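You operate a simulated robot arm through the tools that you are given. There is no shell and no other tool. Be economical: measure what you need, move in short steps, check, and stop when the job is done.

You are at the controls of a simulated two-armed robot. One attempt, no reset.

TASK
Take the black tube holder and put it on the bench between the hatch and the light box. Fetch the red-band steel cup and set it on the blue tile. Take the green-handle dish and put it on top of the brown vials carton. Open the bottle drawer, fetch the green-neck waste bottle and stand it on top of the plugs carton, then shut the drawer. Put the red-cap tube on the bench in front of the bath away on the top of the wheeled table. Fetch the orange tabbed ring and set it on the low shelf under the stir bench. Shut the sliding door. The order is free. Set down upright: green-neck waste bottle, red-cap tube.
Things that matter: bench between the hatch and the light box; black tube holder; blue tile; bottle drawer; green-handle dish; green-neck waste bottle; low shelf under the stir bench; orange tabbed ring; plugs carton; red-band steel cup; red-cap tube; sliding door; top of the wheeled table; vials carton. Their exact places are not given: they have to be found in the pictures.

It is judged by the outcome, as a careful person would: the job done as asked, and still so three seconds after it is handed in. It fails if anything else is knocked over, pushed out of place, dropped, spilled or broken. A push-on lid holds only when it is set on centred and level and pressed home; a screw cap is set on level and turned clockwise until tight.

THE ROBOT
Two 7-joint arms with two-finger parallel grippers on one trunk, on a base that drives. Base frame: it is fixed to the floor where the robot stands at the start and does not move with it; the origin is under the middle of the robot, x ahead of it, y to its left, z up. Readings come in m, rad, newtons and seconds.
The left shoulder is at the start at [0.05, 0.168, 1.182], the right one opposite. With the tool pointing down near the work surface each hand reaches from about 0.1 to 0.42 m from the robot's upright axis, wherever it stands, measured 20 degrees to its own side. Places, roughly: bench between the hatch and the light box (26x20 c [0.74, 3.14, 0.9]; black tube holder (8x8x4 cm) [0.5, -0.1, 0.9]; blue tile (12x12x2 cm) [-1.3, -5.2, 0.8]; bottle drawer [0.6, -2.4, 0.5]; green-handle dish (7x15x6 cm) [-0.8, -3.4, 0.9]; green-neck waste bottle [0.75, -2.5, 0.5]; low shelf under the stir bench [-1.3, 0.7, 0.3]; orange tabbed ring (8x8x4 cm) [0.5, -0.5, 0.9]; plugs carton [0.25, -5.25, 0.75]; red-band steel cup (8x7x6 cm) [-0.8, -3, 0.9]; red-cap tube (5x5x12 cm) [0.6, -0.9, 1]; sliding door [-0.3, -3.8, 1]; top of the wheeled table (19x129 cm) [-0.84, -3.02, 0.9]; vials carton [-1.25, 0, 1]. Payload 1.57 kg a hand.
Tool frame (each hand has its own): the origin (TCP) lies between the finger pads and is the grasp point; the fingertips stand 0.03 m ahead of it; z points along the fingers, y is the line along which they close. The gripper opens to 0.08 m. The fingers are 0.017 m wide and 0.012 m thick; the gripper's body (0.04 by 0.082 m) begins 0.08 m behind the TCP.
Orientation is told as [roll, pitch, yaw] about the base's x, y, z axes, in that order, counted from this pose: with the fingers straight down and closing along the base's y, the tool's x points along the base's -x, its y along +y and its z along -z.

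THE INTERFACE
- The arms move only by the tool arm_command. It takes "left_rows", "right_rows" or both (then of equal length, played together; a hand with none holds still); each is a list of rows, each an object (a shift or turn left out is 0, a gripper value left out holds the last) with "offset": the shift along the tool's x, y, z in mm, a list of three; "angular": the turn, a rotation vector about the tool's x, y, z in rad, a list of three; "grip": the opening, from 0 (shut) to 1 (fully open). In form: [{"offset": [x, y, z], "angular": [rx, ry, rz], "grip": grip}, ...]. A call has 1 to 10 rows; each row is the pose to reach, as a shift and turn from the pose commanded when the call began, along the tool's axes at that moment. Rows are played at 5 a second. More than 0.05 m and 0.15 rad between two rows, or a gripper value outside its range, and nothing of the call is played. A pose out of reach is approached as far as the arm can. The call stops where the force on the tool passes 40 N (or 10 N more than at its start, if that is more) or the arm is blocked; 0.2 s more then pass. The fingers move at their own pace (about 0.045 m/s each) and stop on an object; they squeeze with about 32 N. The grip force told is the motor's: it shows also when the fingers shut on nothing. Time passes only in rows, and 0.2 s behind the last, so rows that repeat a pose let the fingers close. It gives the time, the measured TCP pose, the force on the tool (base axes), the opening and the grip force at its end, in the units of the frame above (readings bear some noise), with the torque about the TCP (base axes, N m) and any sound that the robot's microphone picked up.
- Cameras (640 x 400 px; columns grow to the right, rows downward): "scene" is now at [0.1157, -0.0426, 1.3929]; the picture's right is [-0.49, -0.87, 0.00], its down [-0.49, 0.27, -0.82] and it looks along [0.72, -0.40, -0.57] (base axes); focal length 247 px, centre (320, 200). "left" rides on the left gripper at [0.072, 0.007, -0.122] in its tool frame; the picture's right is [-0.09, 1.00, 0.00], its down [-0.84, -0.08, -0.54] and it looks along [-0.54, -0.05, 0.84] (tool axes); focal length 238 px, centre (320, 200). "right" rides on the right gripper at [0.072, -0.007, -0.122] in its tool frame; the picture's right is [0.09, 1.00, 0.00], its down [-0.84, 0.08, -0.54] and it looks along [-0.54, 0.05, 0.84] (tool axes); focal length 238 px, centre (320, 200).
- capture(camera): a new picture of that camera. It takes no simulated time.
- slide_trunk(by): slides the trunk up (or, below 0, down) by that many m; the arms and the scene camera ride with it, the base frame stays. It gives what a move gives, with no picture.
- roll_base(legs): drives the robot by 1 to 6 legs, each [ahead, left, turn to the left] in m, m and rad, along the robot's own axes; the way and the turn of a leg run together, so that a leg with both is an arc; at most 1.5 m and 3.142 rad a leg. The arms and the cameras ride along, it lands a little off, and it stops where it bumps. It gives what a move gives.
- head_to(pan, tilt): turns the head with the scene camera to pan (to the left, within 1.396 rad either way) and tilt (down, from -0.506 to 1.204), counted from straight ahead of the robot. It gives what a move gives.
- measure_at(camera, pixels): there is no depth. For up to 12 entries [column, row, z] of the newest picture of that camera ("zoom" is the newest enlarged one), the place [x, y] in the base frame at which the ray of that pixel passes the height z, good to about 0.002 m. It takes no simulated time.
- enlarge(camera, box): a new picture of the part [left, top, right, bottom] of that camera's present view, enlarged. It takes no simulated time.
- hand_in(): hands the job in; it is judged then, once.

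Work in short steps. Measure before you move; look again where a grasp or a placing could have gone wrong, and mend it. You have 145 turns and 198 pictures in all, those below and enlarged ones among them. Open the grippers and draw the arms clear of the work before you hand the job in, unless the task says otherwise; then end with one line.

The tools are called after "Call:" as name(argument=value, ...) on one line, values as JSON. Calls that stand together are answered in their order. arm_command: Moves the arms, as the interface text tells. Its arguments: {"type":"object","properties":{"left_rows":{"type":"array","items":{"type":"object","properties":{"offset":{"type":"array","items":{"type":"number"}},"angular":{"type":"array","items":{"type":"number"}},"grip":{"type":"number"}}}},"right_rows":{"type":"array","items":{"type":"object","properties":{"offset":{"type":"array","items":{"type":"number"}},"angular":{"type":"array","items":{"type":"number"}},"grip":{"type":"number"}}}}},"required":[]} The other tools are called the same way: slide_trunk (by) slides the trunk up or down; roll_base (legs) drives the base; head_to (pan, tilt) turns the head that bears the scene camera; capture (camera) takes a picture; measure_at (camera, pixels) gives the place at which the rays of pixels pass given heights; enlarge (camera, box) takes an enlarged picture of a part of a camera's view; hand_in () hands the job in.

At the start:

```text
t: 0.0
left_position: [0.4091, -0.0331, 1.1287]
left_tool_rot: [0.001, 0.003, 0.0]
left_ft_force: [-0.1, 0.2, -0.8]
left_wrist_torque: [0.0, -0.01, 0.02]
left_gripper_width: 0.0804
left_grip_force: 0.0
right_position: [0.2711, -0.3935, 1.1846]
right_tool_rot: [-0.001, -0.001, 0.0]
right_ft_force: [0.3, 0.4, 0.0]
right_wrist_torque: [-0.01, 0.0, 0.0]
right_gripper_width: 0.08
right_grip_force: 0.0
trunk travel left (down, up): [-0.35, 0.093]
robot x, y, heading: [0.0014, 0.0008, 0.002]
head pan, tilt: [-0.506, 0.602]
```

scene: 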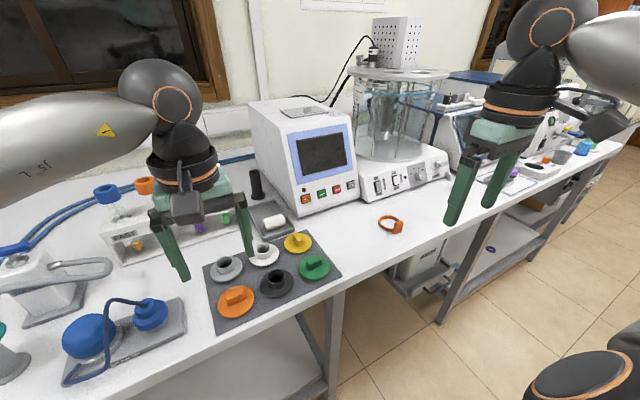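
right: 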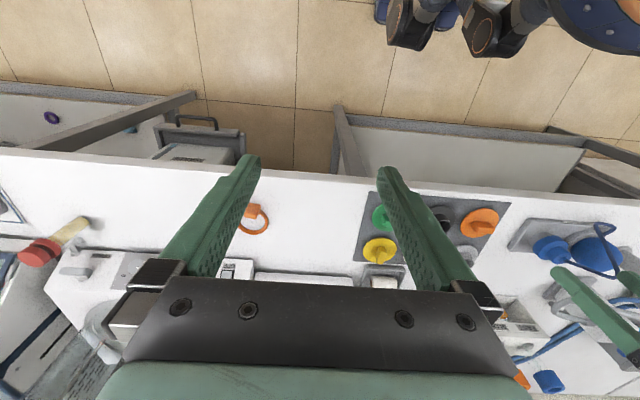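
left: 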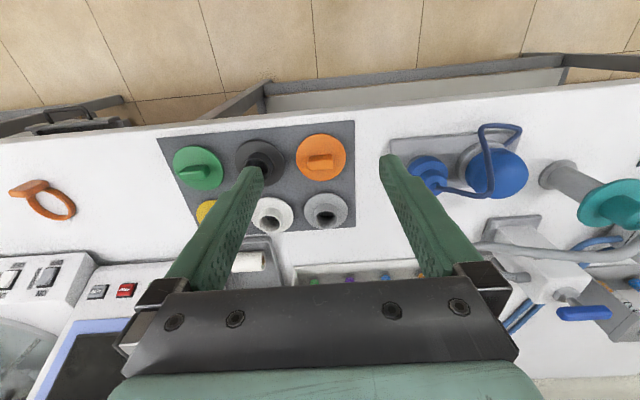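

The start pictures show the black holder near scene (276,283), the orange ring near (390,224) and the red-cap tube off to the right. I enlarge the views for details.

Call:
enlarge(camera="scene", box=[190, 200, 430, 350])

Call:
enlarge(camera="right", box=[0, 120, 320, 320])

Call:
measure_at(camera="left", pixels=[[260, 160, 0.9], [60, 200, 0.9], [30, 190, 0.9], [300, 120, 0.9], [320, 155, 0.9], [160, 140, 0.9]])

```text
2.67 times, centred on (310, 275) of scene
```

zoom: 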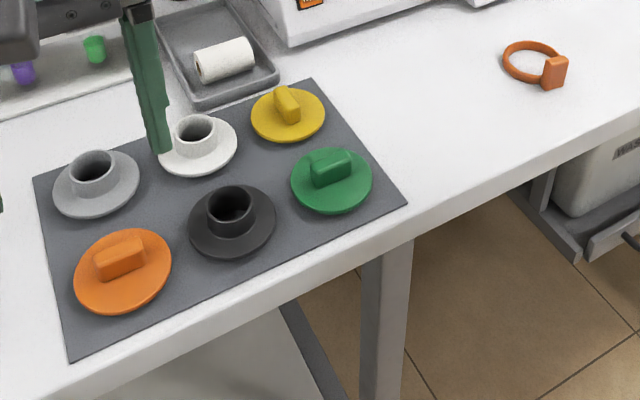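

```text
2.00 times, centred on (160, 220) of right
```

zoom: 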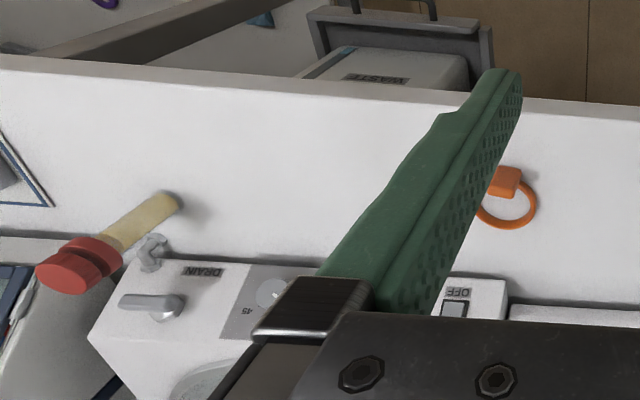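

```text
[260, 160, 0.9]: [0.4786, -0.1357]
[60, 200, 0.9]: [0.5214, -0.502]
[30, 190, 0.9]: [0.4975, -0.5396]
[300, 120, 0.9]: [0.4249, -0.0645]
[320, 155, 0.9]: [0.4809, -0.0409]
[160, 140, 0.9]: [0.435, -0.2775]
```

I'll draw the left hand back a bit, then drive right and a little ahead so that holder and ring are both in reach.

Call:
arm_command(left_rows=[{"offset": [45, 20, 0]}, {"offset": [90, 40, 0]}, {"offset": [120, 60, 0]}])

Call:
roll_base(legs=[[0, -0.33, 0], [0.1, 0, 0]])

Call:
capture(camera="left")

Call:
capture(camera="right")

Call:
head_to(pan=0, tilt=0.9)

Call:
capture(camera="scene")

```text
t: 0.8
left_position: [0.2892, 0.0281, 1.1302]
left_tool_rot: [0.001, 0.0, 0.0]
left_ft_force: [0.0, -0.5, 0.9]
left_wrist_torque: [-0.01, 0.02, 0.0]
left_gripper_width: 0.0801
left_grip_force: 0.0
right_position: [0.2704, -0.3921, 1.1847]
right_tool_rot: [0.002, 0.0, 0.0]
right_ft_force: [0.9, 0.2, -0.5]
right_wrist_torque: [-0.05, 0.03, 0.02]
right_gripper_width: 0.0797
right_grip_force: 0.1
trunk travel left (down, up): [-0.35, 0.093]
robot x, y, heading: [0.0009, -0.0006, 0.0]
head pan, tilt: [-0.506, 0.602]
```

```text
t: 5.1
left_position: [0.3906, -0.3071, 1.1283]
left_tool_rot: [-0.001, 0.003, 0.001]
left_ft_force: [0.5, 0.4, 0.4]
left_wrist_torque: [0.01, 0.0, 0.0]
left_gripper_width: 0.0799
left_grip_force: 0.2
right_position: [0.372, -0.7268, 1.1842]
right_tool_rot: [-0.001, 0.001, 0.0]
right_ft_force: [0.1, 1.1, 0.7]
right_wrist_torque: [-0.02, 0.06, 0.02]
right_gripper_width: 0.0801
right_grip_force: 0.2
trunk travel left (down, up): [-0.35, 0.093]
robot x, y, heading: [0.1003, -0.3331, 0.005]
head pan, tilt: [-0.506, 0.602]
```

```text
192 pictures are left
```

left: 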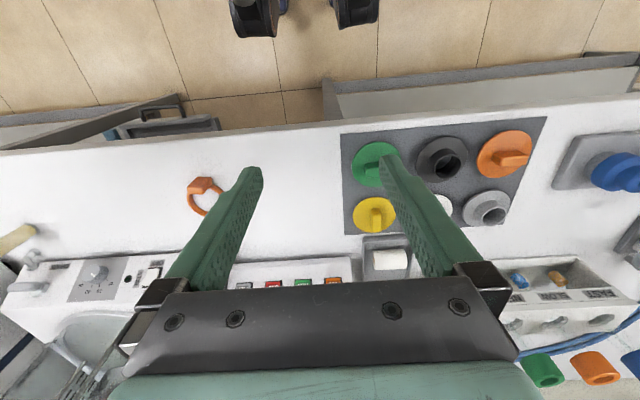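

```text
191 pictures are left
```

right: 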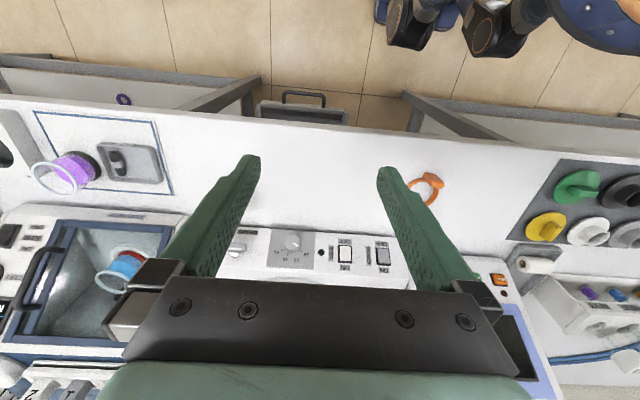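

```text
t: 6.0
left_position: [0.3893, -0.3068, 1.1294]
left_tool_rot: [-0.001, -0.001, 0.001]
left_ft_force: [0.9, 0.3, -0.1]
left_wrist_torque: [-0.01, 0.0, 0.02]
left_gripper_width: 0.0802
left_grip_force: 0.1
right_position: [0.3717, -0.7265, 1.1847]
right_tool_rot: [0.002, -0.001, 0.001]
right_ft_force: [-0.5, 0.3, -0.2]
right_wrist_torque: [-0.02, 0.01, -0.04]
right_gripper_width: 0.0801
right_grip_force: 0.0
trunk travel left (down, up): [-0.35, 0.093]
robot x, y, heading: [0.0987, -0.3325, 0.003]
head pan, tilt: [0.0, 0.901]
```

```text
190 pictures are left
```

scene: 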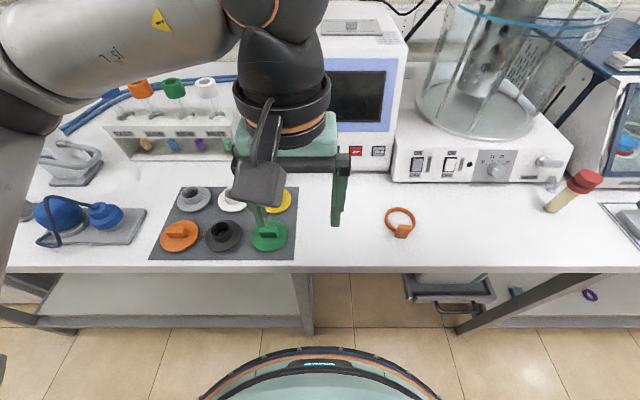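

Now measure the holder (223,236), ring (399,222), tube base (550,208) and bench edge in the scene picture.

Call:
enlarge(camera="scene", box=[140, 160, 460, 360])

Call:
measure_at(camera="scene", pixels=[[222, 238, 0.9], [222, 238, 0.91], [222, 230, 0.93], [399, 216, 0.905], [402, 232, 0.91], [550, 208, 0.9], [587, 176, 1.02], [320, 270, 0.9], [150, 259, 0.9], [320, 350, 0.3]])

Call:
measure_at(camera="left", pixels=[[438, 160, 0.91], [447, 165, 0.935], [340, 240, 0.9], [203, 185, 0.91], [208, 198, 0.905], [12, 240, 0.9]])

```text
2.00 times, centred on (300, 260) of scene
```

zoom: 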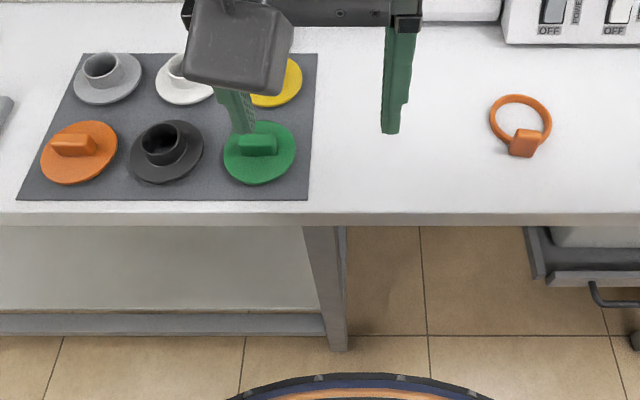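

```text
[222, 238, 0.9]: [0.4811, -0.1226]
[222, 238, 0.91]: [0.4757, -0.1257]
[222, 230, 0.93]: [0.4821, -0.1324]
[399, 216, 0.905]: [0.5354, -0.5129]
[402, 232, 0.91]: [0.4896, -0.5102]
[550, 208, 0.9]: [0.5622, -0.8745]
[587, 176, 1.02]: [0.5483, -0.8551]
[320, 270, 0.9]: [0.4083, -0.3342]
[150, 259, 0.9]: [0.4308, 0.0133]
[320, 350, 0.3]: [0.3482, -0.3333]
```

```text
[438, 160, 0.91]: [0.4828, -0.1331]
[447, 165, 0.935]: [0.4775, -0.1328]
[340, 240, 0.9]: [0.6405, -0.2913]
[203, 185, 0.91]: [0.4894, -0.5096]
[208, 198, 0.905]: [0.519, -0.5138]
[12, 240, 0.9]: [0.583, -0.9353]
```

Holder boss at about [0.480,-0.131], ring tab at [0.489,-0.510]. Moving both hands to hover above them.

Call:
arm_command(left_rows=[{"offset": [-20, 40, 0]}, {"offset": [-40, 80, 10]}, {"offset": [-60, 120, 30]}, {"offset": [-80, 150, 60]}, {"offset": [-90, 176, 90]}, {"offset": [-90, 176, 120]}, {"offset": [-90, 176, 120]}], right_rows=[{"offset": [-20, 40, 0]}, {"offset": [-40, 80, 20]}, {"offset": [-60, 120, 50]}, {"offset": [-80, 160, 80]}, {"offset": [-100, 190, 110]}, {"offset": [-117, 217, 140]}, {"offset": [-117, 217, 160]}])

Call:
capture(camera="left")

Call:
capture(camera="right")

Call:
capture(camera="scene")

```text
refused: row 3 steps farther than a row can; nothing moved
```

```text
188 pictures are left
```

left: 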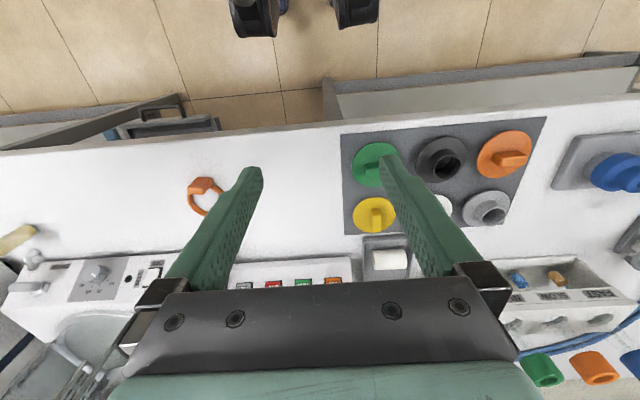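

```text
187 pictures are left
```

right: 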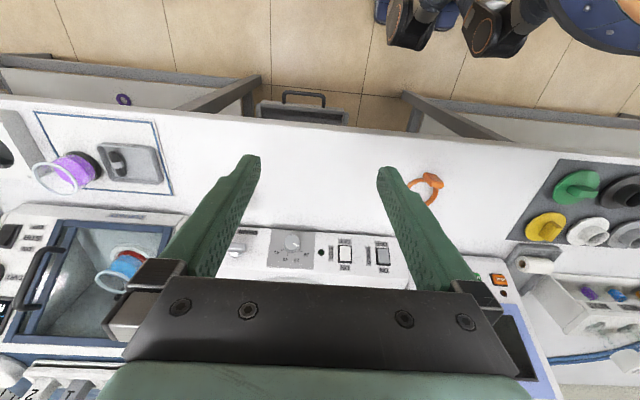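

```text
186 pictures are left
```

scene: 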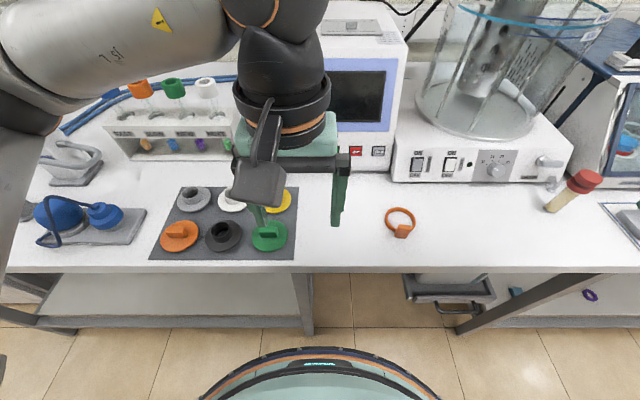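

The step was too long; I split it finer.

Call:
arm_command(left_rows=[{"offset": [-18, 35, 0]}, {"offset": [-36, 70, 10]}, {"offset": [-54, 105, 25]}, {"offset": [-72, 138, 45]}, {"offset": [-90, 165, 70]}, {"offset": [-90, 176, 100]}, {"offset": [-90, 176, 120]}], right_rows=[{"offset": [-18, 35, 10]}, {"offset": [-36, 70, 25]}, {"offset": [-54, 105, 45]}, {"offset": [-72, 140, 65]}, {"offset": [-90, 175, 85]}, {"offset": [-110, 205, 110]}, {"offset": [-117, 217, 150]}])

Call:
capture(camera="left")

Call:
capture(camera="right")

```text
t: 7.6
left_position: [0.4801, -0.1302, 1.0097]
left_tool_rot: [-0.001, 0.0, 0.002]
left_ft_force: [0.2, 0.2, 0.3]
left_wrist_torque: [0.01, -0.01, 0.0]
left_gripper_width: 0.0799
left_grip_force: 0.0
right_position: [0.4868, -0.5091, 1.0346]
right_tool_rot: [0.003, -0.001, 0.0]
right_ft_force: [0.0, -0.6, -0.2]
right_wrist_torque: [0.01, 0.03, 0.0]
right_gripper_width: 0.0798
right_grip_force: 0.0
trunk travel left (down, up): [-0.35, 0.093]
robot x, y, heading: [0.0959, -0.3331, -0.004]
head pan, tilt: [0.0, 0.901]
```

```text
185 pictures are left
```

left: 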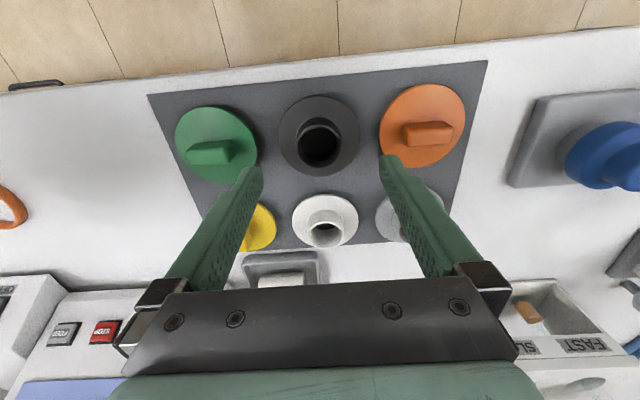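

```text
184 pictures are left
```

right: 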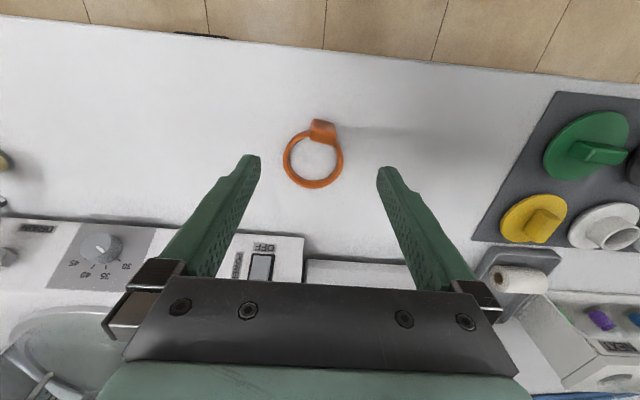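

Both hover well; I check the measurements against estimated heights in the near views.

Call:
measure_at(camera="left", pixels=[[318, 134, 0.908], [321, 146, 0.94], [321, 146, 0.93], [280, 136, 0.905], [358, 134, 0.905]])

Call:
measure_at(camera="right", pixels=[[322, 128, 0.94], [322, 128, 0.92], [323, 138, 0.92], [313, 163, 0.905], [313, 187, 0.9], [321, 120, 0.9]])

Call:
enlarge(camera="right", box=[260, 90, 380, 210])

```text
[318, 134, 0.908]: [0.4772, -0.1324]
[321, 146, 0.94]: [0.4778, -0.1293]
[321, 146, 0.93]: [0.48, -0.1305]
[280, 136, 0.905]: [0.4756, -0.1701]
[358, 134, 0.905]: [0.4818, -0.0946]
```

```text
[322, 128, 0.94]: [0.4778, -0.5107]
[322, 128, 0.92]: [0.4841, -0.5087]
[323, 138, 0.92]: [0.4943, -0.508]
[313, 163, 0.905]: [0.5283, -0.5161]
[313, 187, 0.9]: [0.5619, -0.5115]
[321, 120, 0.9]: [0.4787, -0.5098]
```

```text
3.33 times, centred on (320, 150) of right
```

zoom: 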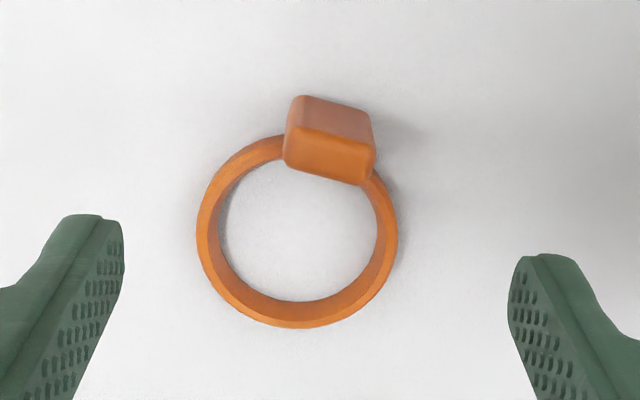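

Boss centre [0.479,-0.131], tab centre [0.487,-0.509] turned about 16°. I descend with both and close.

Call:
arm_command(left_rows=[{"offset": [0, 0, 0], "grip": 0.75}, {"offset": [0, 0, 30], "grip": 0.75}, {"offset": [0, 0, 55]}, {"offset": [0, 0, 65]}, {"offset": [0, 0, 65]}], right_rows=[{"offset": [0, 0, 10], "angular": [0, 0, 0.14]}, {"offset": [0, 0, 45], "angular": [0, 0, 0.27]}, {"offset": [0, 0, 80], "angular": [0, 0, 0.27]}, {"offset": [0, 0, 97], "angular": [0, 0, 0.27]}, {"offset": [0, 0, 97], "angular": [0, 0, 0.27]}])

Call:
capture(camera="left")

Call:
capture(camera="right")

```text
t: 8.8
left_position: [0.4792, -0.1307, 0.9473]
left_tool_rot: [-0.001, -0.011, 0.005]
left_ft_force: [-0.7, 4.6, 36.3]
left_wrist_torque: [-0.04, 0.1, -0.15]
left_gripper_width: 0.06
left_grip_force: 0.0
right_position: [0.4862, -0.5112, 0.9379]
right_tool_rot: [0.002, -0.004, -0.27]
right_ft_force: [-0.2, -0.4, -0.5]
right_wrist_torque: [0.01, 0.01, 0.04]
right_gripper_width: 0.08
right_grip_force: 0.0
trunk travel left (down, up): [-0.35, 0.093]
robot x, y, heading: [0.0998, -0.3367, 0.001]
head pan, tilt: [0.0, 0.901]
```

```text
182 pictures are left
```

left: 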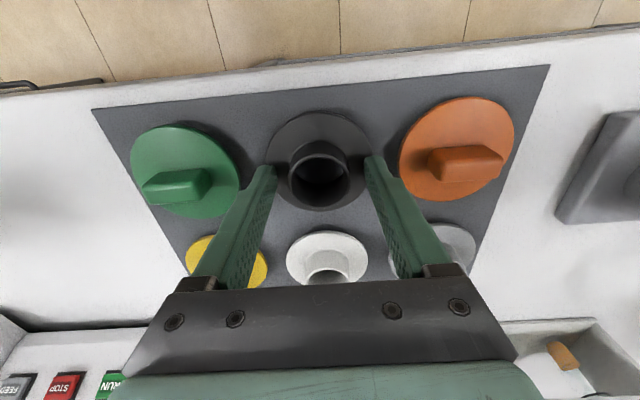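

```text
181 pictures are left
```

right: 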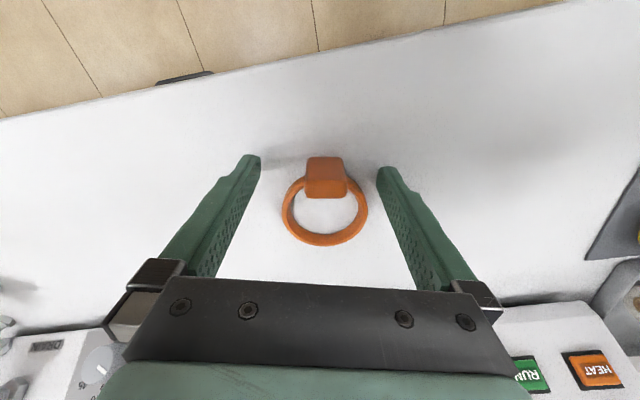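

The left tips press on the flange (36 N); I raise 4 mm and close both grippers, then lift a bit.

Call:
arm_command(left_rows=[{"offset": [0, 0, -6], "grip": 0.75}, {"offset": [0, 0, -6], "grip": 0}, {"offset": [0, 0, -6], "grip": 0}, {"offset": [0, 0, -6], "grip": 0}, {"offset": [0, 0, -6], "grip": 0}, {"offset": [0, 0, -30], "grip": 0}, {"offset": [0, 0, -75], "grip": 0}], right_rows=[{"offset": [0, 0, 0], "grip": 0}, {"offset": [0, 0, 0], "grip": 0}, {"offset": [0, 0, 0], "grip": 0}, {"offset": [0, 0, 0], "grip": 0}, {"offset": [0, 0, 0], "grip": 0}, {"offset": [0, 0, -30], "grip": 0}, {"offset": [0, 0, -75], "grip": 0}])

Call:
capture(camera="left")

Call:
capture(camera="right")

```text
t: 10.4
left_position: [0.4793, -0.1307, 1.0194]
left_tool_rot: [0.001, 0.0, 0.001]
left_ft_force: [-0.7, 0.3, 0.4]
left_wrist_torque: [0.0, 0.0, 0.07]
left_gripper_width: 0.0
left_grip_force: 21.0
right_position: [0.4865, -0.5099, 1.0138]
right_tool_rot: [0.0, 0.0, -0.268]
right_ft_force: [0.1, -0.2, 0.1]
right_wrist_torque: [0.02, -0.01, -0.01]
right_gripper_width: 0.0243
right_grip_force: 31.9
trunk travel left (down, up): [-0.35, 0.093]
robot x, y, heading: [0.101, -0.3358, -0.002]
head pan, tilt: [0.0, 0.901]
```

```text
180 pictures are left
```

left: 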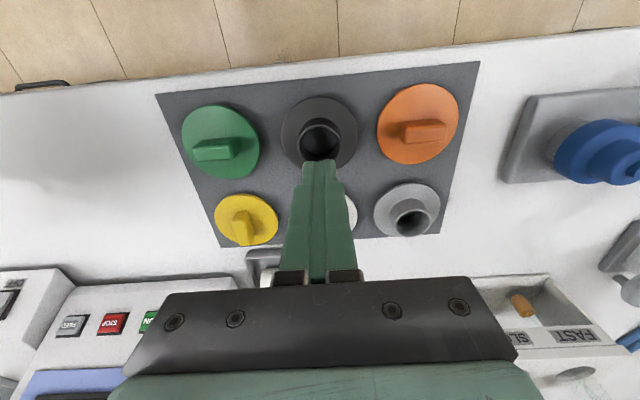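

```text
179 pictures are left
```

right: 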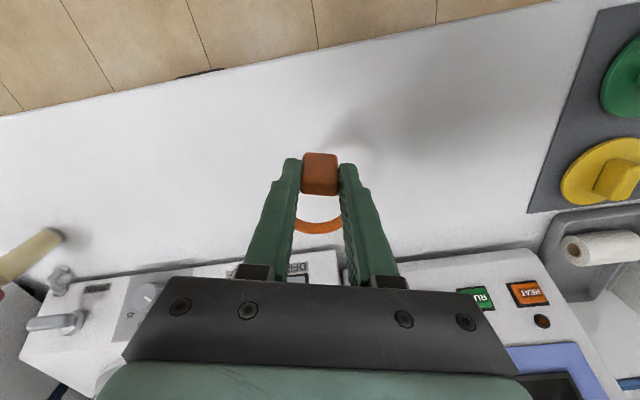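

The ring is held, but the left gripper shut on nothing. I look closer at the holder.

Call:
enlarge(camera="left", box=[220, 60, 420, 220])

Call:
enlarge(camera="scene", box=[140, 160, 300, 270])

Call:
measure_at(camera="left", pixels=[[282, 133, 0.905], [358, 131, 0.905], [319, 98, 0.905], [320, 142, 0.94], [320, 142, 0.93], [320, 142, 0.92]])

```text
2.50 times, centred on (320, 140) of left
```

zoom: 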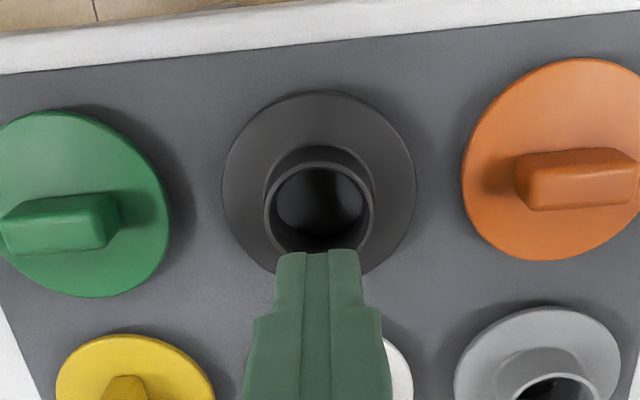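

```text
3.64 times, centred on (220, 215) of scene
```

zoom: 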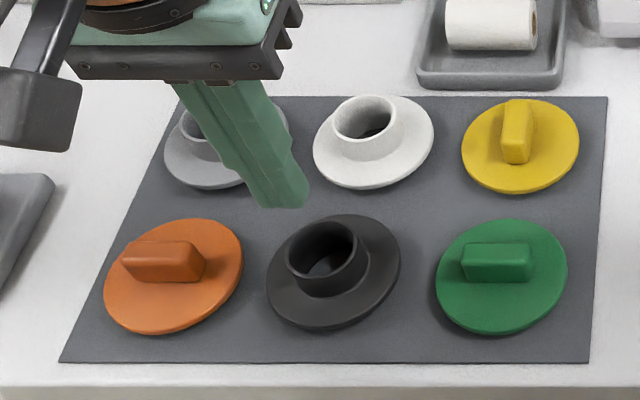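

```text
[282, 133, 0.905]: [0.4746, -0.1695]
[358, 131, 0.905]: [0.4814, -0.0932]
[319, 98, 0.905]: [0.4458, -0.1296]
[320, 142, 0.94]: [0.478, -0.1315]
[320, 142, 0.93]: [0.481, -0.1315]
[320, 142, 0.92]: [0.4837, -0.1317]
```

Geometry says the boss rim is ~0.94 and flange ~0.915, so it likely slipped. I retry the descent stepwise and read the width before lifting.

Call:
arm_command(left_rows=[{"offset": [0, 0, 0], "grip": 0.75}, {"offset": [0, 0, 0], "grip": 0.75}, {"offset": [0, 0, 0], "grip": 0.75}, {"offset": [0, 0, 35], "grip": 0.75}, {"offset": [0, 0, 65]}, {"offset": [0, 0, 71]}, {"offset": [0, 0, 71], "grip": 0}, {"offset": [0, 0, 71], "grip": 0}, {"offset": [0, 0, 71], "grip": 0}, {"offset": [0, 0, 71], "grip": 0}])

Call:
capture(camera="left")

```text
t: 12.6
left_position: [0.4778, -0.1325, 0.949]
left_tool_rot: [0.0, 0.0, 0.001]
left_ft_force: [0.9, -0.6, -0.9]
left_wrist_torque: [0.0, 0.0, 0.0]
left_gripper_width: 0.0399
left_grip_force: 31.9
right_position: [0.4876, -0.5109, 1.013]
right_tool_rot: [0.001, 0.001, -0.269]
right_ft_force: [-0.1, -1.2, 0.0]
right_wrist_torque: [0.02, -0.03, -0.02]
right_gripper_width: 0.0244
right_grip_force: 31.8
trunk travel left (down, up): [-0.35, 0.093]
robot x, y, heading: [0.1, -0.3358, -0.002]
head pan, tilt: [0.0, 0.901]
```

```text
176 pictures are left
```

left: 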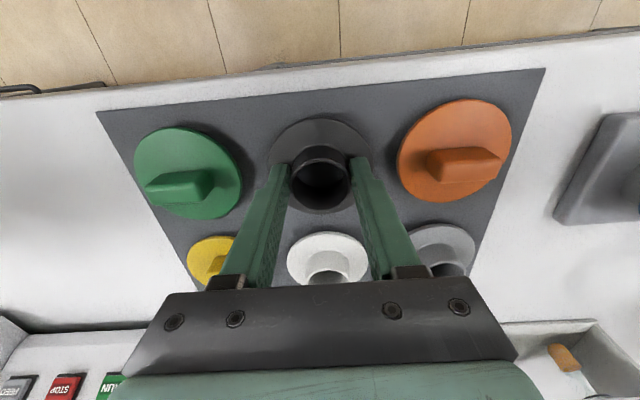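

It grips at 40 mm now. I lift slowly.

Call:
arm_command(left_rows=[{"offset": [0, 0, -5], "grip": 0}, {"offset": [0, 0, -15]}, {"offset": [0, 0, -30]}])

Call:
capture(camera="left")

```text
t: 13.4
left_position: [0.4787, -0.1308, 0.9782]
left_tool_rot: [0.0, 0.0, 0.002]
left_ft_force: [0.0, 1.0, -1.1]
left_wrist_torque: [0.0, 0.02, 0.03]
left_gripper_width: 0.04
left_grip_force: 31.8
right_position: [0.4877, -0.5101, 1.014]
right_tool_rot: [0.001, -0.001, -0.267]
right_ft_force: [0.2, -0.4, 0.4]
right_wrist_torque: [0.0, 0.0, -0.02]
right_gripper_width: 0.0244
right_grip_force: 31.8
trunk travel left (down, up): [-0.35, 0.093]
robot x, y, heading: [0.0976, -0.3354, 0.002]
head pan, tilt: [0.0, 0.901]
```

```text
175 pictures are left
```

left: 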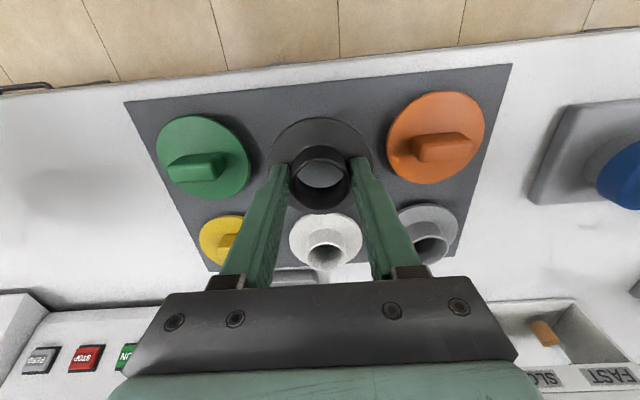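

Held. I raise and draw both hands in, then look left.

Call:
arm_command(left_rows=[{"offset": [0, 0, -45]}, {"offset": [0, 0, -90]}, {"offset": [0, 0, -130]}, {"offset": [40, 20, -140]}, {"offset": [80, 40, -140]}, {"offset": [110, 50, -140]}], right_rows=[{"offset": [0, 0, -45]}, {"offset": [0, 0, -90]}, {"offset": [0, 0, -120]}, {"offset": [35, -25, -120]}, {"offset": [70, -50, -120]}, {"offset": [100, -70, -120]}])

Call:
roll_base(legs=[[-0.25, 0, 0]])

Call:
head_to(pan=1.3, tilt=0.4)

Call:
capture(camera="scene")

Call:
head_to(pan=-1.3, tilt=0.4)

Call:
capture(camera="scene")

```text
t: 14.8
left_position: [0.3676, -0.0796, 1.1198]
left_tool_rot: [-0.002, -0.001, 0.001]
left_ft_force: [0.5, 0.4, -1.7]
left_wrist_torque: [0.01, -0.01, -0.03]
left_gripper_width: 0.0401
left_grip_force: 31.7
right_position: [0.3721, -0.5498, 1.1338]
right_tool_rot: [0.001, -0.002, -0.27]
right_ft_force: [0.0, 0.0, -0.1]
right_wrist_torque: [-0.03, -0.03, -0.01]
right_gripper_width: 0.0243
right_grip_force: 32.4
trunk travel left (down, up): [-0.35, 0.093]
robot x, y, heading: [0.0984, -0.3366, 0.001]
head pan, tilt: [0.0, 0.901]
```

```text
t: 16.6
left_position: [0.1168, -0.0814, 1.1173]
left_tool_rot: [-0.001, 0.0, 0.003]
left_ft_force: [-0.9, 0.8, -0.3]
left_wrist_torque: [-0.01, 0.0, 0.01]
left_gripper_width: 0.0401
left_grip_force: 32.1
right_position: [0.1204, -0.5511, 1.1332]
right_tool_rot: [-0.001, -0.001, -0.27]
right_ft_force: [0.3, 0.2, 0.2]
right_wrist_torque: [0.01, 0.0, -0.02]
right_gripper_width: 0.0241
right_grip_force: 32.0
trunk travel left (down, up): [-0.35, 0.093]
robot x, y, heading: [-0.1536, -0.3355, 0.001]
head pan, tilt: [0.0, 0.901]
```

```text
t: 18.1
left_position: [0.1173, -0.08, 1.118]
left_tool_rot: [0.0, 0.001, 0.002]
left_ft_force: [-0.4, 0.4, -0.6]
left_wrist_torque: [-0.03, -0.02, -0.02]
left_gripper_width: 0.0403
left_grip_force: 32.0
right_position: [0.1193, -0.5518, 1.132]
right_tool_rot: [0.0, -0.001, -0.27]
right_ft_force: [1.0, 0.1, -0.6]
right_wrist_torque: [-0.02, 0.01, -0.01]
right_gripper_width: 0.0242
right_grip_force: 31.6
trunk travel left (down, up): [-0.35, 0.093]
robot x, y, heading: [-0.154, -0.3297, 0.002]
head pan, tilt: [1.3, 0.4]
```

```text
174 pictures are left
```

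scene: 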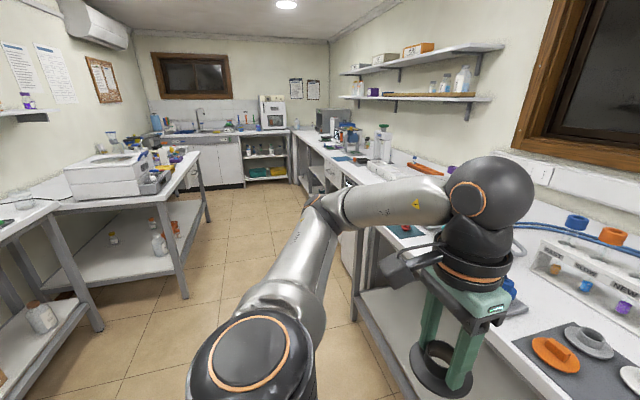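

```text
t: 20.4
left_position: [0.1166, -0.0802, 1.1191]
left_tool_rot: [0.0, 0.0, 0.002]
left_ft_force: [0.0, 0.9, -1.1]
left_wrist_torque: [0.04, -0.04, 0.01]
left_gripper_width: 0.0402
left_grip_force: 32.1
right_position: [0.1192, -0.5513, 1.1328]
right_tool_rot: [0.002, -0.001, -0.27]
right_ft_force: [0.3, -0.5, -0.4]
right_wrist_torque: [-0.01, 0.02, 0.0]
right_gripper_width: 0.0241
right_grip_force: 31.8
trunk travel left (down, up): [-0.35, 0.093]
robot x, y, heading: [-0.1516, -0.3344, 0.001]
head pan, tilt: [-1.3, 0.4]
```

```text
173 pictures are left
```

scene: 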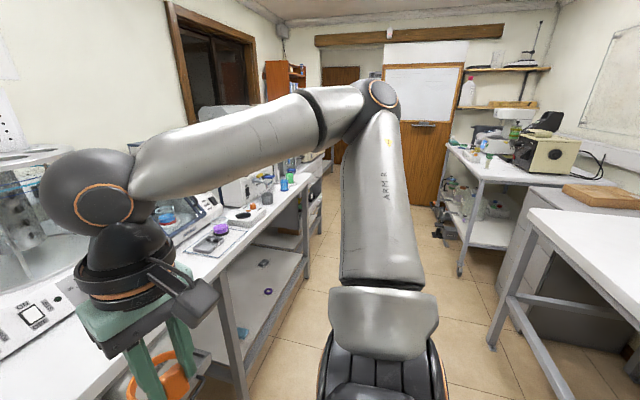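

The aisle to the left is clear. I drive left 2.9 m and look at the bench there.

Call:
roll_base(legs=[[0, 1.5, 0], [0, 1.5, 0]])

Call:
head_to(pan=0.35, tilt=0.5)

Call:
capture(camera="scene")

```text
t: 46.8
left_position: [0.1153, 2.9494, 1.1187]
left_tool_rot: [0.001, -0.001, 0.011]
left_ft_force: [-0.1, -0.8, -0.7]
left_wrist_torque: [-0.01, 0.02, 0.02]
left_gripper_width: 0.04
left_grip_force: 32.1
right_position: [0.1211, 2.4792, 1.1325]
right_tool_rot: [-0.001, 0.001, -0.261]
right_ft_force: [0.7, 0.5, -0.8]
right_wrist_torque: [-0.02, -0.03, 0.01]
right_gripper_width: 0.0243
right_grip_force: 32.0
trunk travel left (down, up): [-0.35, 0.093]
robot x, y, heading: [-0.1511, 2.694, 0.009]
head pan, tilt: [-1.3, 0.4]
```

```text
t: 48.5
left_position: [0.1161, 2.9493, 1.1183]
left_tool_rot: [0.001, 0.0, 0.01]
left_ft_force: [-0.2, -0.6, -0.7]
left_wrist_torque: [-0.01, -0.01, 0.02]
left_gripper_width: 0.04
left_grip_force: 31.8
right_position: [0.1239, 2.4789, 1.1319]
right_tool_rot: [0.0, -0.001, -0.259]
right_ft_force: [-0.8, 0.9, 0.7]
right_wrist_torque: [0.02, -0.02, 0.01]
right_gripper_width: 0.0243
right_grip_force: 31.7
trunk travel left (down, up): [-0.35, 0.093]
robot x, y, heading: [-0.1499, 2.6928, 0.009]
head pan, tilt: [0.351, 0.499]
```

```text
172 pictures are left
```

scene: 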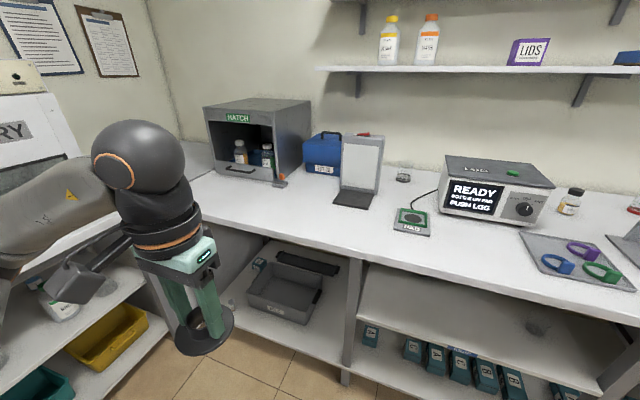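

I see the hatch at (255,140) and a white-panel light box at (360,170). Measure where the named region falls.

Call:
measure_at(camera="scene", pixels=[[303, 187, 0.9], [310, 210, 0.9], [355, 200, 0.9], [275, 185, 0.9], [213, 177, 0.9], [340, 250, 0.9], [322, 175, 0.9]])

Call:
enlarge(camera="scene", box=[190, 80, 450, 260])

```text
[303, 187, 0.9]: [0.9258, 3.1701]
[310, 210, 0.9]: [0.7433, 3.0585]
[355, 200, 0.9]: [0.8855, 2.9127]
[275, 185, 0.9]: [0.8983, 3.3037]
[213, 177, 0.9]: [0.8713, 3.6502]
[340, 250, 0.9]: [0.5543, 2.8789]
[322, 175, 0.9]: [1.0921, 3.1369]
```

```text
2.22 times, centred on (320, 170) of scene
```

zoom: 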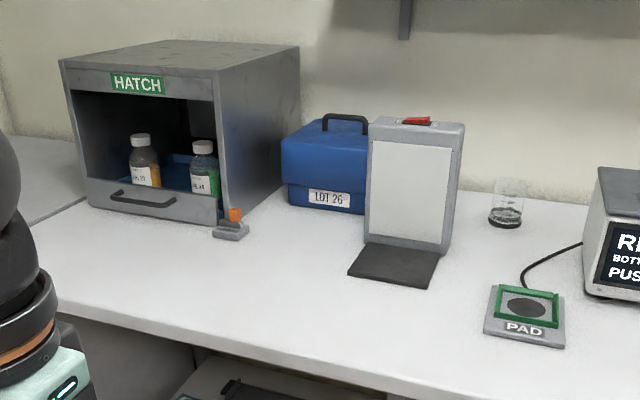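

The region centre near [0.72,3.14] is the free bench in front of the blue box. I drive forward-left to reach it.

Call:
roll_base(legs=[[0, 0.3, 0], [0.4, 0, 0]])

Call:
head_to(pan=0.2, tilt=0.9)

Call:
capture(camera="scene")

```text
t: 53.9
left_position: [0.5128, 3.253, 1.119]
left_tool_rot: [0.0, 0.0, 0.005]
left_ft_force: [-0.3, 0.9, -1.2]
left_wrist_torque: [0.02, -0.01, 0.02]
left_gripper_width: 0.04
left_grip_force: 31.9
right_position: [0.5179, 2.7819, 1.1332]
right_tool_rot: [0.0, 0.001, -0.264]
right_ft_force: [-0.2, 0.3, -0.7]
right_wrist_torque: [0.0, -0.02, 0.0]
right_gripper_width: 0.0241
right_grip_force: 32.1
trunk travel left (down, up): [-0.35, 0.093]
robot x, y, heading: [0.2412, 2.9958, 0.006]
head pan, tilt: [0.351, 0.499]
```

```text
t: 54.7
left_position: [0.5131, 3.2531, 1.1178]
left_tool_rot: [0.001, 0.001, 0.006]
left_ft_force: [-0.3, 0.7, -1.0]
left_wrist_torque: [-0.01, 0.02, 0.04]
left_gripper_width: 0.0402
left_grip_force: 32.2
right_position: [0.5172, 2.7832, 1.1318]
right_tool_rot: [-0.001, 0.0, -0.265]
right_ft_force: [0.8, 0.2, 0.4]
right_wrist_torque: [-0.01, -0.03, -0.02]
right_gripper_width: 0.0243
right_grip_force: 31.7
trunk travel left (down, up): [-0.35, 0.093]
robot x, y, heading: [0.2448, 2.9973, 0.004]
head pan, tilt: [0.201, 0.901]
```

```text
170 pictures are left
```

scene: 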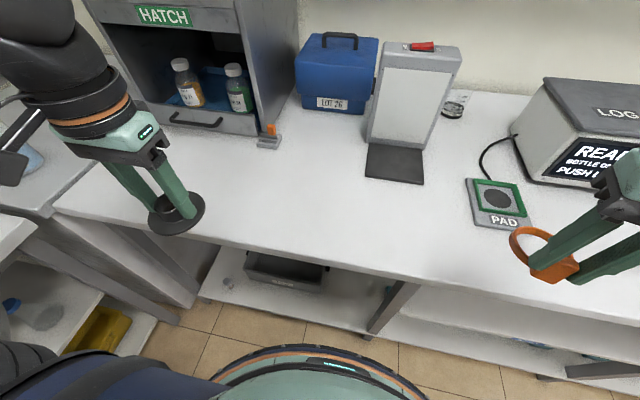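

Check bench edge and the base front clearance.

Call:
measure_at(camera="scene", pixels=[[300, 258, 0.9], [150, 232, 0.9], [270, 135, 0.9], [370, 175, 0.9], [365, 145, 0.9], [275, 310, 0.3], [310, 350, 0.3]])

```text
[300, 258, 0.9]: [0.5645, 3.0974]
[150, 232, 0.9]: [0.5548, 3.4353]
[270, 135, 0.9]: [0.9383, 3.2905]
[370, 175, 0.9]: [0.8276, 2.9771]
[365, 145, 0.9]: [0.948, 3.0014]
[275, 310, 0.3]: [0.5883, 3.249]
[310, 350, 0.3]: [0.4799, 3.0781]
```

I drive 0.06 m more, then carry the holder over the spot and lower.

Call:
roll_base(legs=[[0.06, 0, 0]])

Call:
arm_command(left_rows=[{"offset": [-30, -25, 0]}, {"offset": [-60, -50, 15]}, {"offset": [-90, -75, 40]}, {"offset": [-115, -95, 65]}, {"offset": [-135, -110, 95]}, {"offset": [-135, -110, 125]}])

Call:
capture(camera="left")

Call:
capture(camera="scene")

```text
t: 55.7
left_position: [0.5751, 3.253, 1.1174]
left_tool_rot: [0.001, 0.003, 0.005]
left_ft_force: [-0.6, 1.1, -1.3]
left_wrist_torque: [-0.05, 0.03, 0.02]
left_gripper_width: 0.0398
left_grip_force: 31.4
right_position: [0.5783, 2.7827, 1.1327]
right_tool_rot: [0.0, 0.0, -0.266]
right_ft_force: [-0.6, 0.0, -0.3]
right_wrist_torque: [-0.02, 0.01, -0.01]
right_gripper_width: 0.0242
right_grip_force: 31.9
trunk travel left (down, up): [-0.35, 0.093]
robot x, y, heading: [0.3067, 2.9966, 0.006]
head pan, tilt: [0.201, 0.901]
```

```text
t: 57.1
left_position: [0.7084, 3.1437, 0.9925]
left_tool_rot: [0.001, 0.002, 0.003]
left_ft_force: [-0.9, -0.4, -0.4]
left_wrist_torque: [0.02, 0.03, -0.02]
left_gripper_width: 0.0402
left_grip_force: 32.3
right_position: [0.5769, 2.7834, 1.1328]
right_tool_rot: [0.001, 0.002, -0.267]
right_ft_force: [0.3, 0.1, -0.2]
right_wrist_torque: [-0.02, 0.01, -0.02]
right_gripper_width: 0.0244
right_grip_force: 32.1
trunk travel left (down, up): [-0.35, 0.093]
robot x, y, heading: [0.3025, 2.997, -0.0]
head pan, tilt: [0.201, 0.901]
```

```text
169 pictures are left
```

left: 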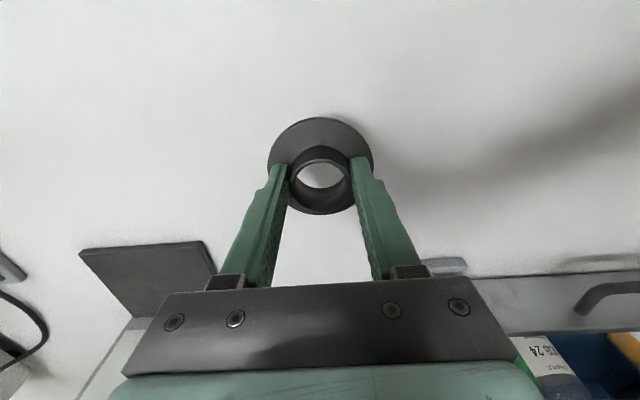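

```text
168 pictures are left
```

scene: 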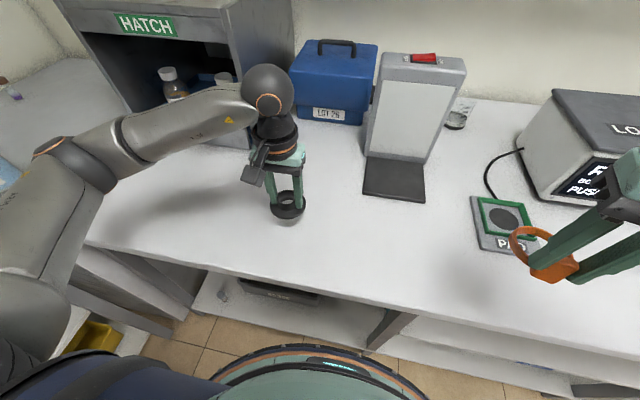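

I shift 30 mm deeper and lower to just above contact.

Call:
arm_command(left_rows=[{"offset": [-30, 0, 0]}, {"offset": [-30, 0, 25]}, {"offset": [-30, 0, 40]}, {"offset": [-30, 0, 46]}, {"offset": [-30, 0, 49]}])

```text
t: 58.3
left_position: [0.739, 3.1437, 0.9467]
left_tool_rot: [-0.002, -0.002, 0.005]
left_ft_force: [-1.8, 0.0, 7.8]
left_wrist_torque: [0.12, 0.16, -0.01]
left_gripper_width: 0.04
left_grip_force: 31.9
right_position: [0.5769, 2.7821, 1.1322]
right_tool_rot: [0.0, 0.0, -0.266]
right_ft_force: [0.0, -0.8, -0.1]
right_wrist_torque: [0.0, 0.0, -0.01]
right_gripper_width: 0.0241
right_grip_force: 31.7
trunk travel left (down, up): [-0.35, 0.093]
robot x, y, heading: [0.307, 3.0017, 0.005]
head pan, tilt: [0.201, 0.901]
```

Contact at 7.8 N: it stands. Release, rise straight up.

Call:
arm_command(left_rows=[{"offset": [0, 0, -1], "grip": 0.75}, {"offset": [0, 0, -1], "grip": 0.75}, {"offset": [0, 0, -1], "grip": 0.75}, {"offset": [0, 0, -40]}, {"offset": [0, 0, -85]}, {"offset": [0, 0, -130]}, {"offset": [40, 25, -150]}, {"offset": [80, 45, -160]}, {"offset": [120, 60, -170]}, {"offset": [160, 70, -170]}])

Call:
capture(camera="scene")

```text
refused: row 7 steps farther than a row can; nothing moved
```

```text
167 pictures are left
```

scene: 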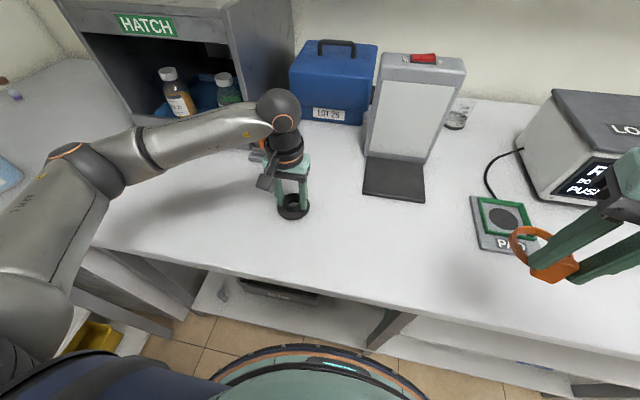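

Same with smaller sideways steps.

Call:
arm_command(left_rows=[{"offset": [0, 0, -1], "grip": 0.75}, {"offset": [0, 0, -1], "grip": 0.75}, {"offset": [0, 0, -1], "grip": 0.75}, {"offset": [0, 0, -40]}, {"offset": [0, 0, -85]}, {"offset": [0, 0, -130]}, {"offset": [35, 20, -145]}, {"offset": [75, 35, -155]}, {"offset": [115, 45, -165]}, {"offset": [155, 55, -170]}])

Call:
capture(camera="scene")

```text
t: 60.5
left_position: [0.5833, 3.2005, 1.1135]
left_tool_rot: [0.0, 0.0, 0.006]
left_ft_force: [-0.6, 0.5, 0.0]
left_wrist_torque: [0.02, -0.04, 0.01]
left_gripper_width: 0.0602
left_grip_force: 0.1
right_position: [0.578, 2.783, 1.1328]
right_tool_rot: [0.0, 0.002, -0.267]
right_ft_force: [0.0, -0.2, -0.2]
right_wrist_torque: [0.0, 0.02, -0.02]
right_gripper_width: 0.024
right_grip_force: 32.2
trunk travel left (down, up): [-0.35, 0.093]
robot x, y, heading: [0.3041, 2.9965, 0.006]
head pan, tilt: [0.201, 0.901]
```

```text
166 pictures are left
```

scene: 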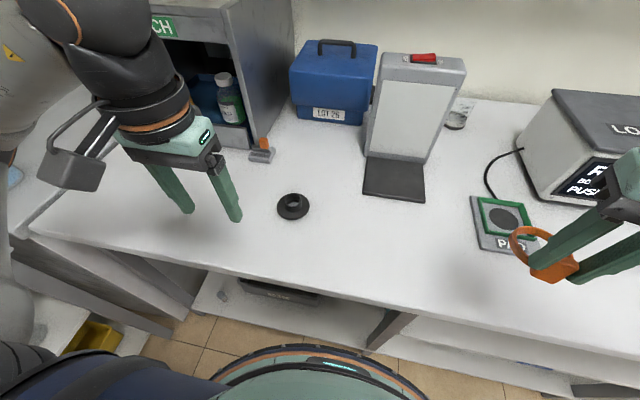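

Holder is placed at (293,206). Now back off, turn around and look toward the stir bench.

Call:
roll_base(legs=[[-0.45, 0, 0], [0, -0.8, 0], [0, 0, 3.14]])

Call:
head_to(pan=0.6, tilt=0.5)

Call:
capture(camera="scene")

```text
t: 77.9
left_position: [-0.4122, 1.9637, 1.1139]
left_tool_rot: [-0.001, 0.0, -3.082]
left_ft_force: [0.3, -0.2, 0.1]
left_wrist_torque: [0.03, 0.0, -0.02]
left_gripper_width: 0.0602
left_grip_force: 0.1
right_position: [-0.4287, 2.3804, 1.1315]
right_tool_rot: [-0.001, 0.0, 2.93]
right_ft_force: [0.1, -0.4, -0.4]
right_wrist_torque: [0.02, -0.01, 0.0]
right_gripper_width: 0.0245
right_grip_force: 31.9
trunk travel left (down, up): [-0.35, 0.093]
robot x, y, heading: [-0.1456, 2.1768, -3.084]
head pan, tilt: [0.201, 0.901]
```

```text
t: 78.8
left_position: [-0.4117, 1.963, 1.1143]
left_tool_rot: [0.0, -0.001, -3.084]
left_ft_force: [-0.1, 0.1, 0.0]
left_wrist_torque: [-0.04, -0.04, -0.03]
left_gripper_width: 0.0598
left_grip_force: 0.2
right_position: [-0.4284, 2.3796, 1.1325]
right_tool_rot: [0.0, 0.0, 2.928]
right_ft_force: [0.1, -1.0, 0.1]
right_wrist_torque: [0.01, 0.0, 0.03]
right_gripper_width: 0.0244
right_grip_force: 32.2
trunk travel left (down, up): [-0.35, 0.093]
robot x, y, heading: [-0.1414, 2.1789, -3.083]
head pan, tilt: [0.6, 0.499]
```

```text
165 pictures are left
```

scene: 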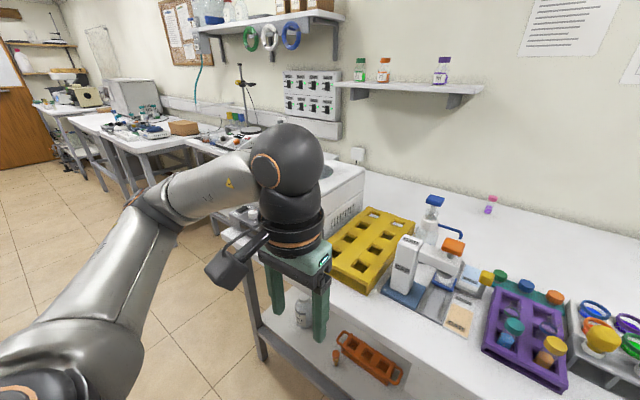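

The stir bench is farther on. I straighten and drive left along the aisle to y≈0.7.

Call:
roll_base(legs=[[0.05, 0, -0.058], [0, 1.45, 0]])

Call:
head_to(pan=0.0, tilt=0.55)

Call:
capture(camera="scene")

```text
t: 92.0
left_position: [-0.474, 0.5486, 1.1135]
left_tool_rot: [0.002, 0.0, -3.14]
left_ft_force: [0.4, 1.0, -0.2]
left_wrist_torque: [-0.04, -0.01, 0.01]
left_gripper_width: 0.0599
left_grip_force: 0.1
right_position: [-0.4665, 0.9644, 1.1329]
right_tool_rot: [-0.001, 0.0, 2.872]
right_ft_force: [0.4, 0.3, 0.3]
right_wrist_torque: [-0.02, -0.01, 0.01]
right_gripper_width: 0.0243
right_grip_force: 31.9
trunk travel left (down, up): [-0.35, 0.093]
robot x, y, heading: [-0.1963, 0.7507, -3.143]
head pan, tilt: [0.6, 0.499]
```

```text
t: 93.0
left_position: [-0.4724, 0.549, 1.1141]
left_tool_rot: [0.0, 0.0, -3.14]
left_ft_force: [0.2, 0.4, 0.0]
left_wrist_torque: [0.0, -0.04, -0.04]
left_gripper_width: 0.0598
left_grip_force: 0.2
right_position: [-0.4674, 0.9648, 1.1325]
right_tool_rot: [0.0, 0.0, 2.873]
right_ft_force: [0.2, 0.3, 0.3]
right_wrist_torque: [0.01, 0.0, 0.04]
right_gripper_width: 0.0244
right_grip_force: 31.7
trunk travel left (down, up): [-0.35, 0.093]
robot x, y, heading: [-0.1929, 0.7518, -3.135]
head pan, tilt: [0.0, 0.55]
```

```text
164 pictures are left
```

scene: 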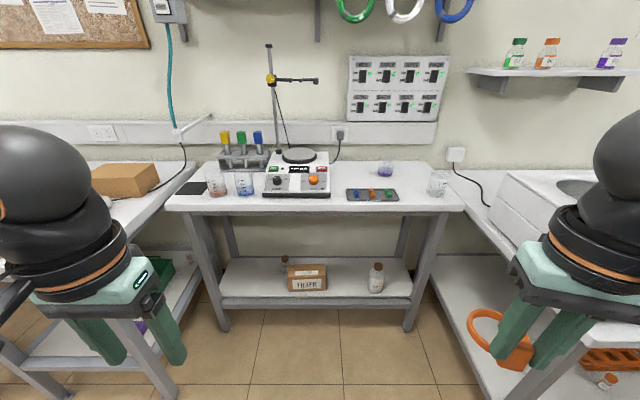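

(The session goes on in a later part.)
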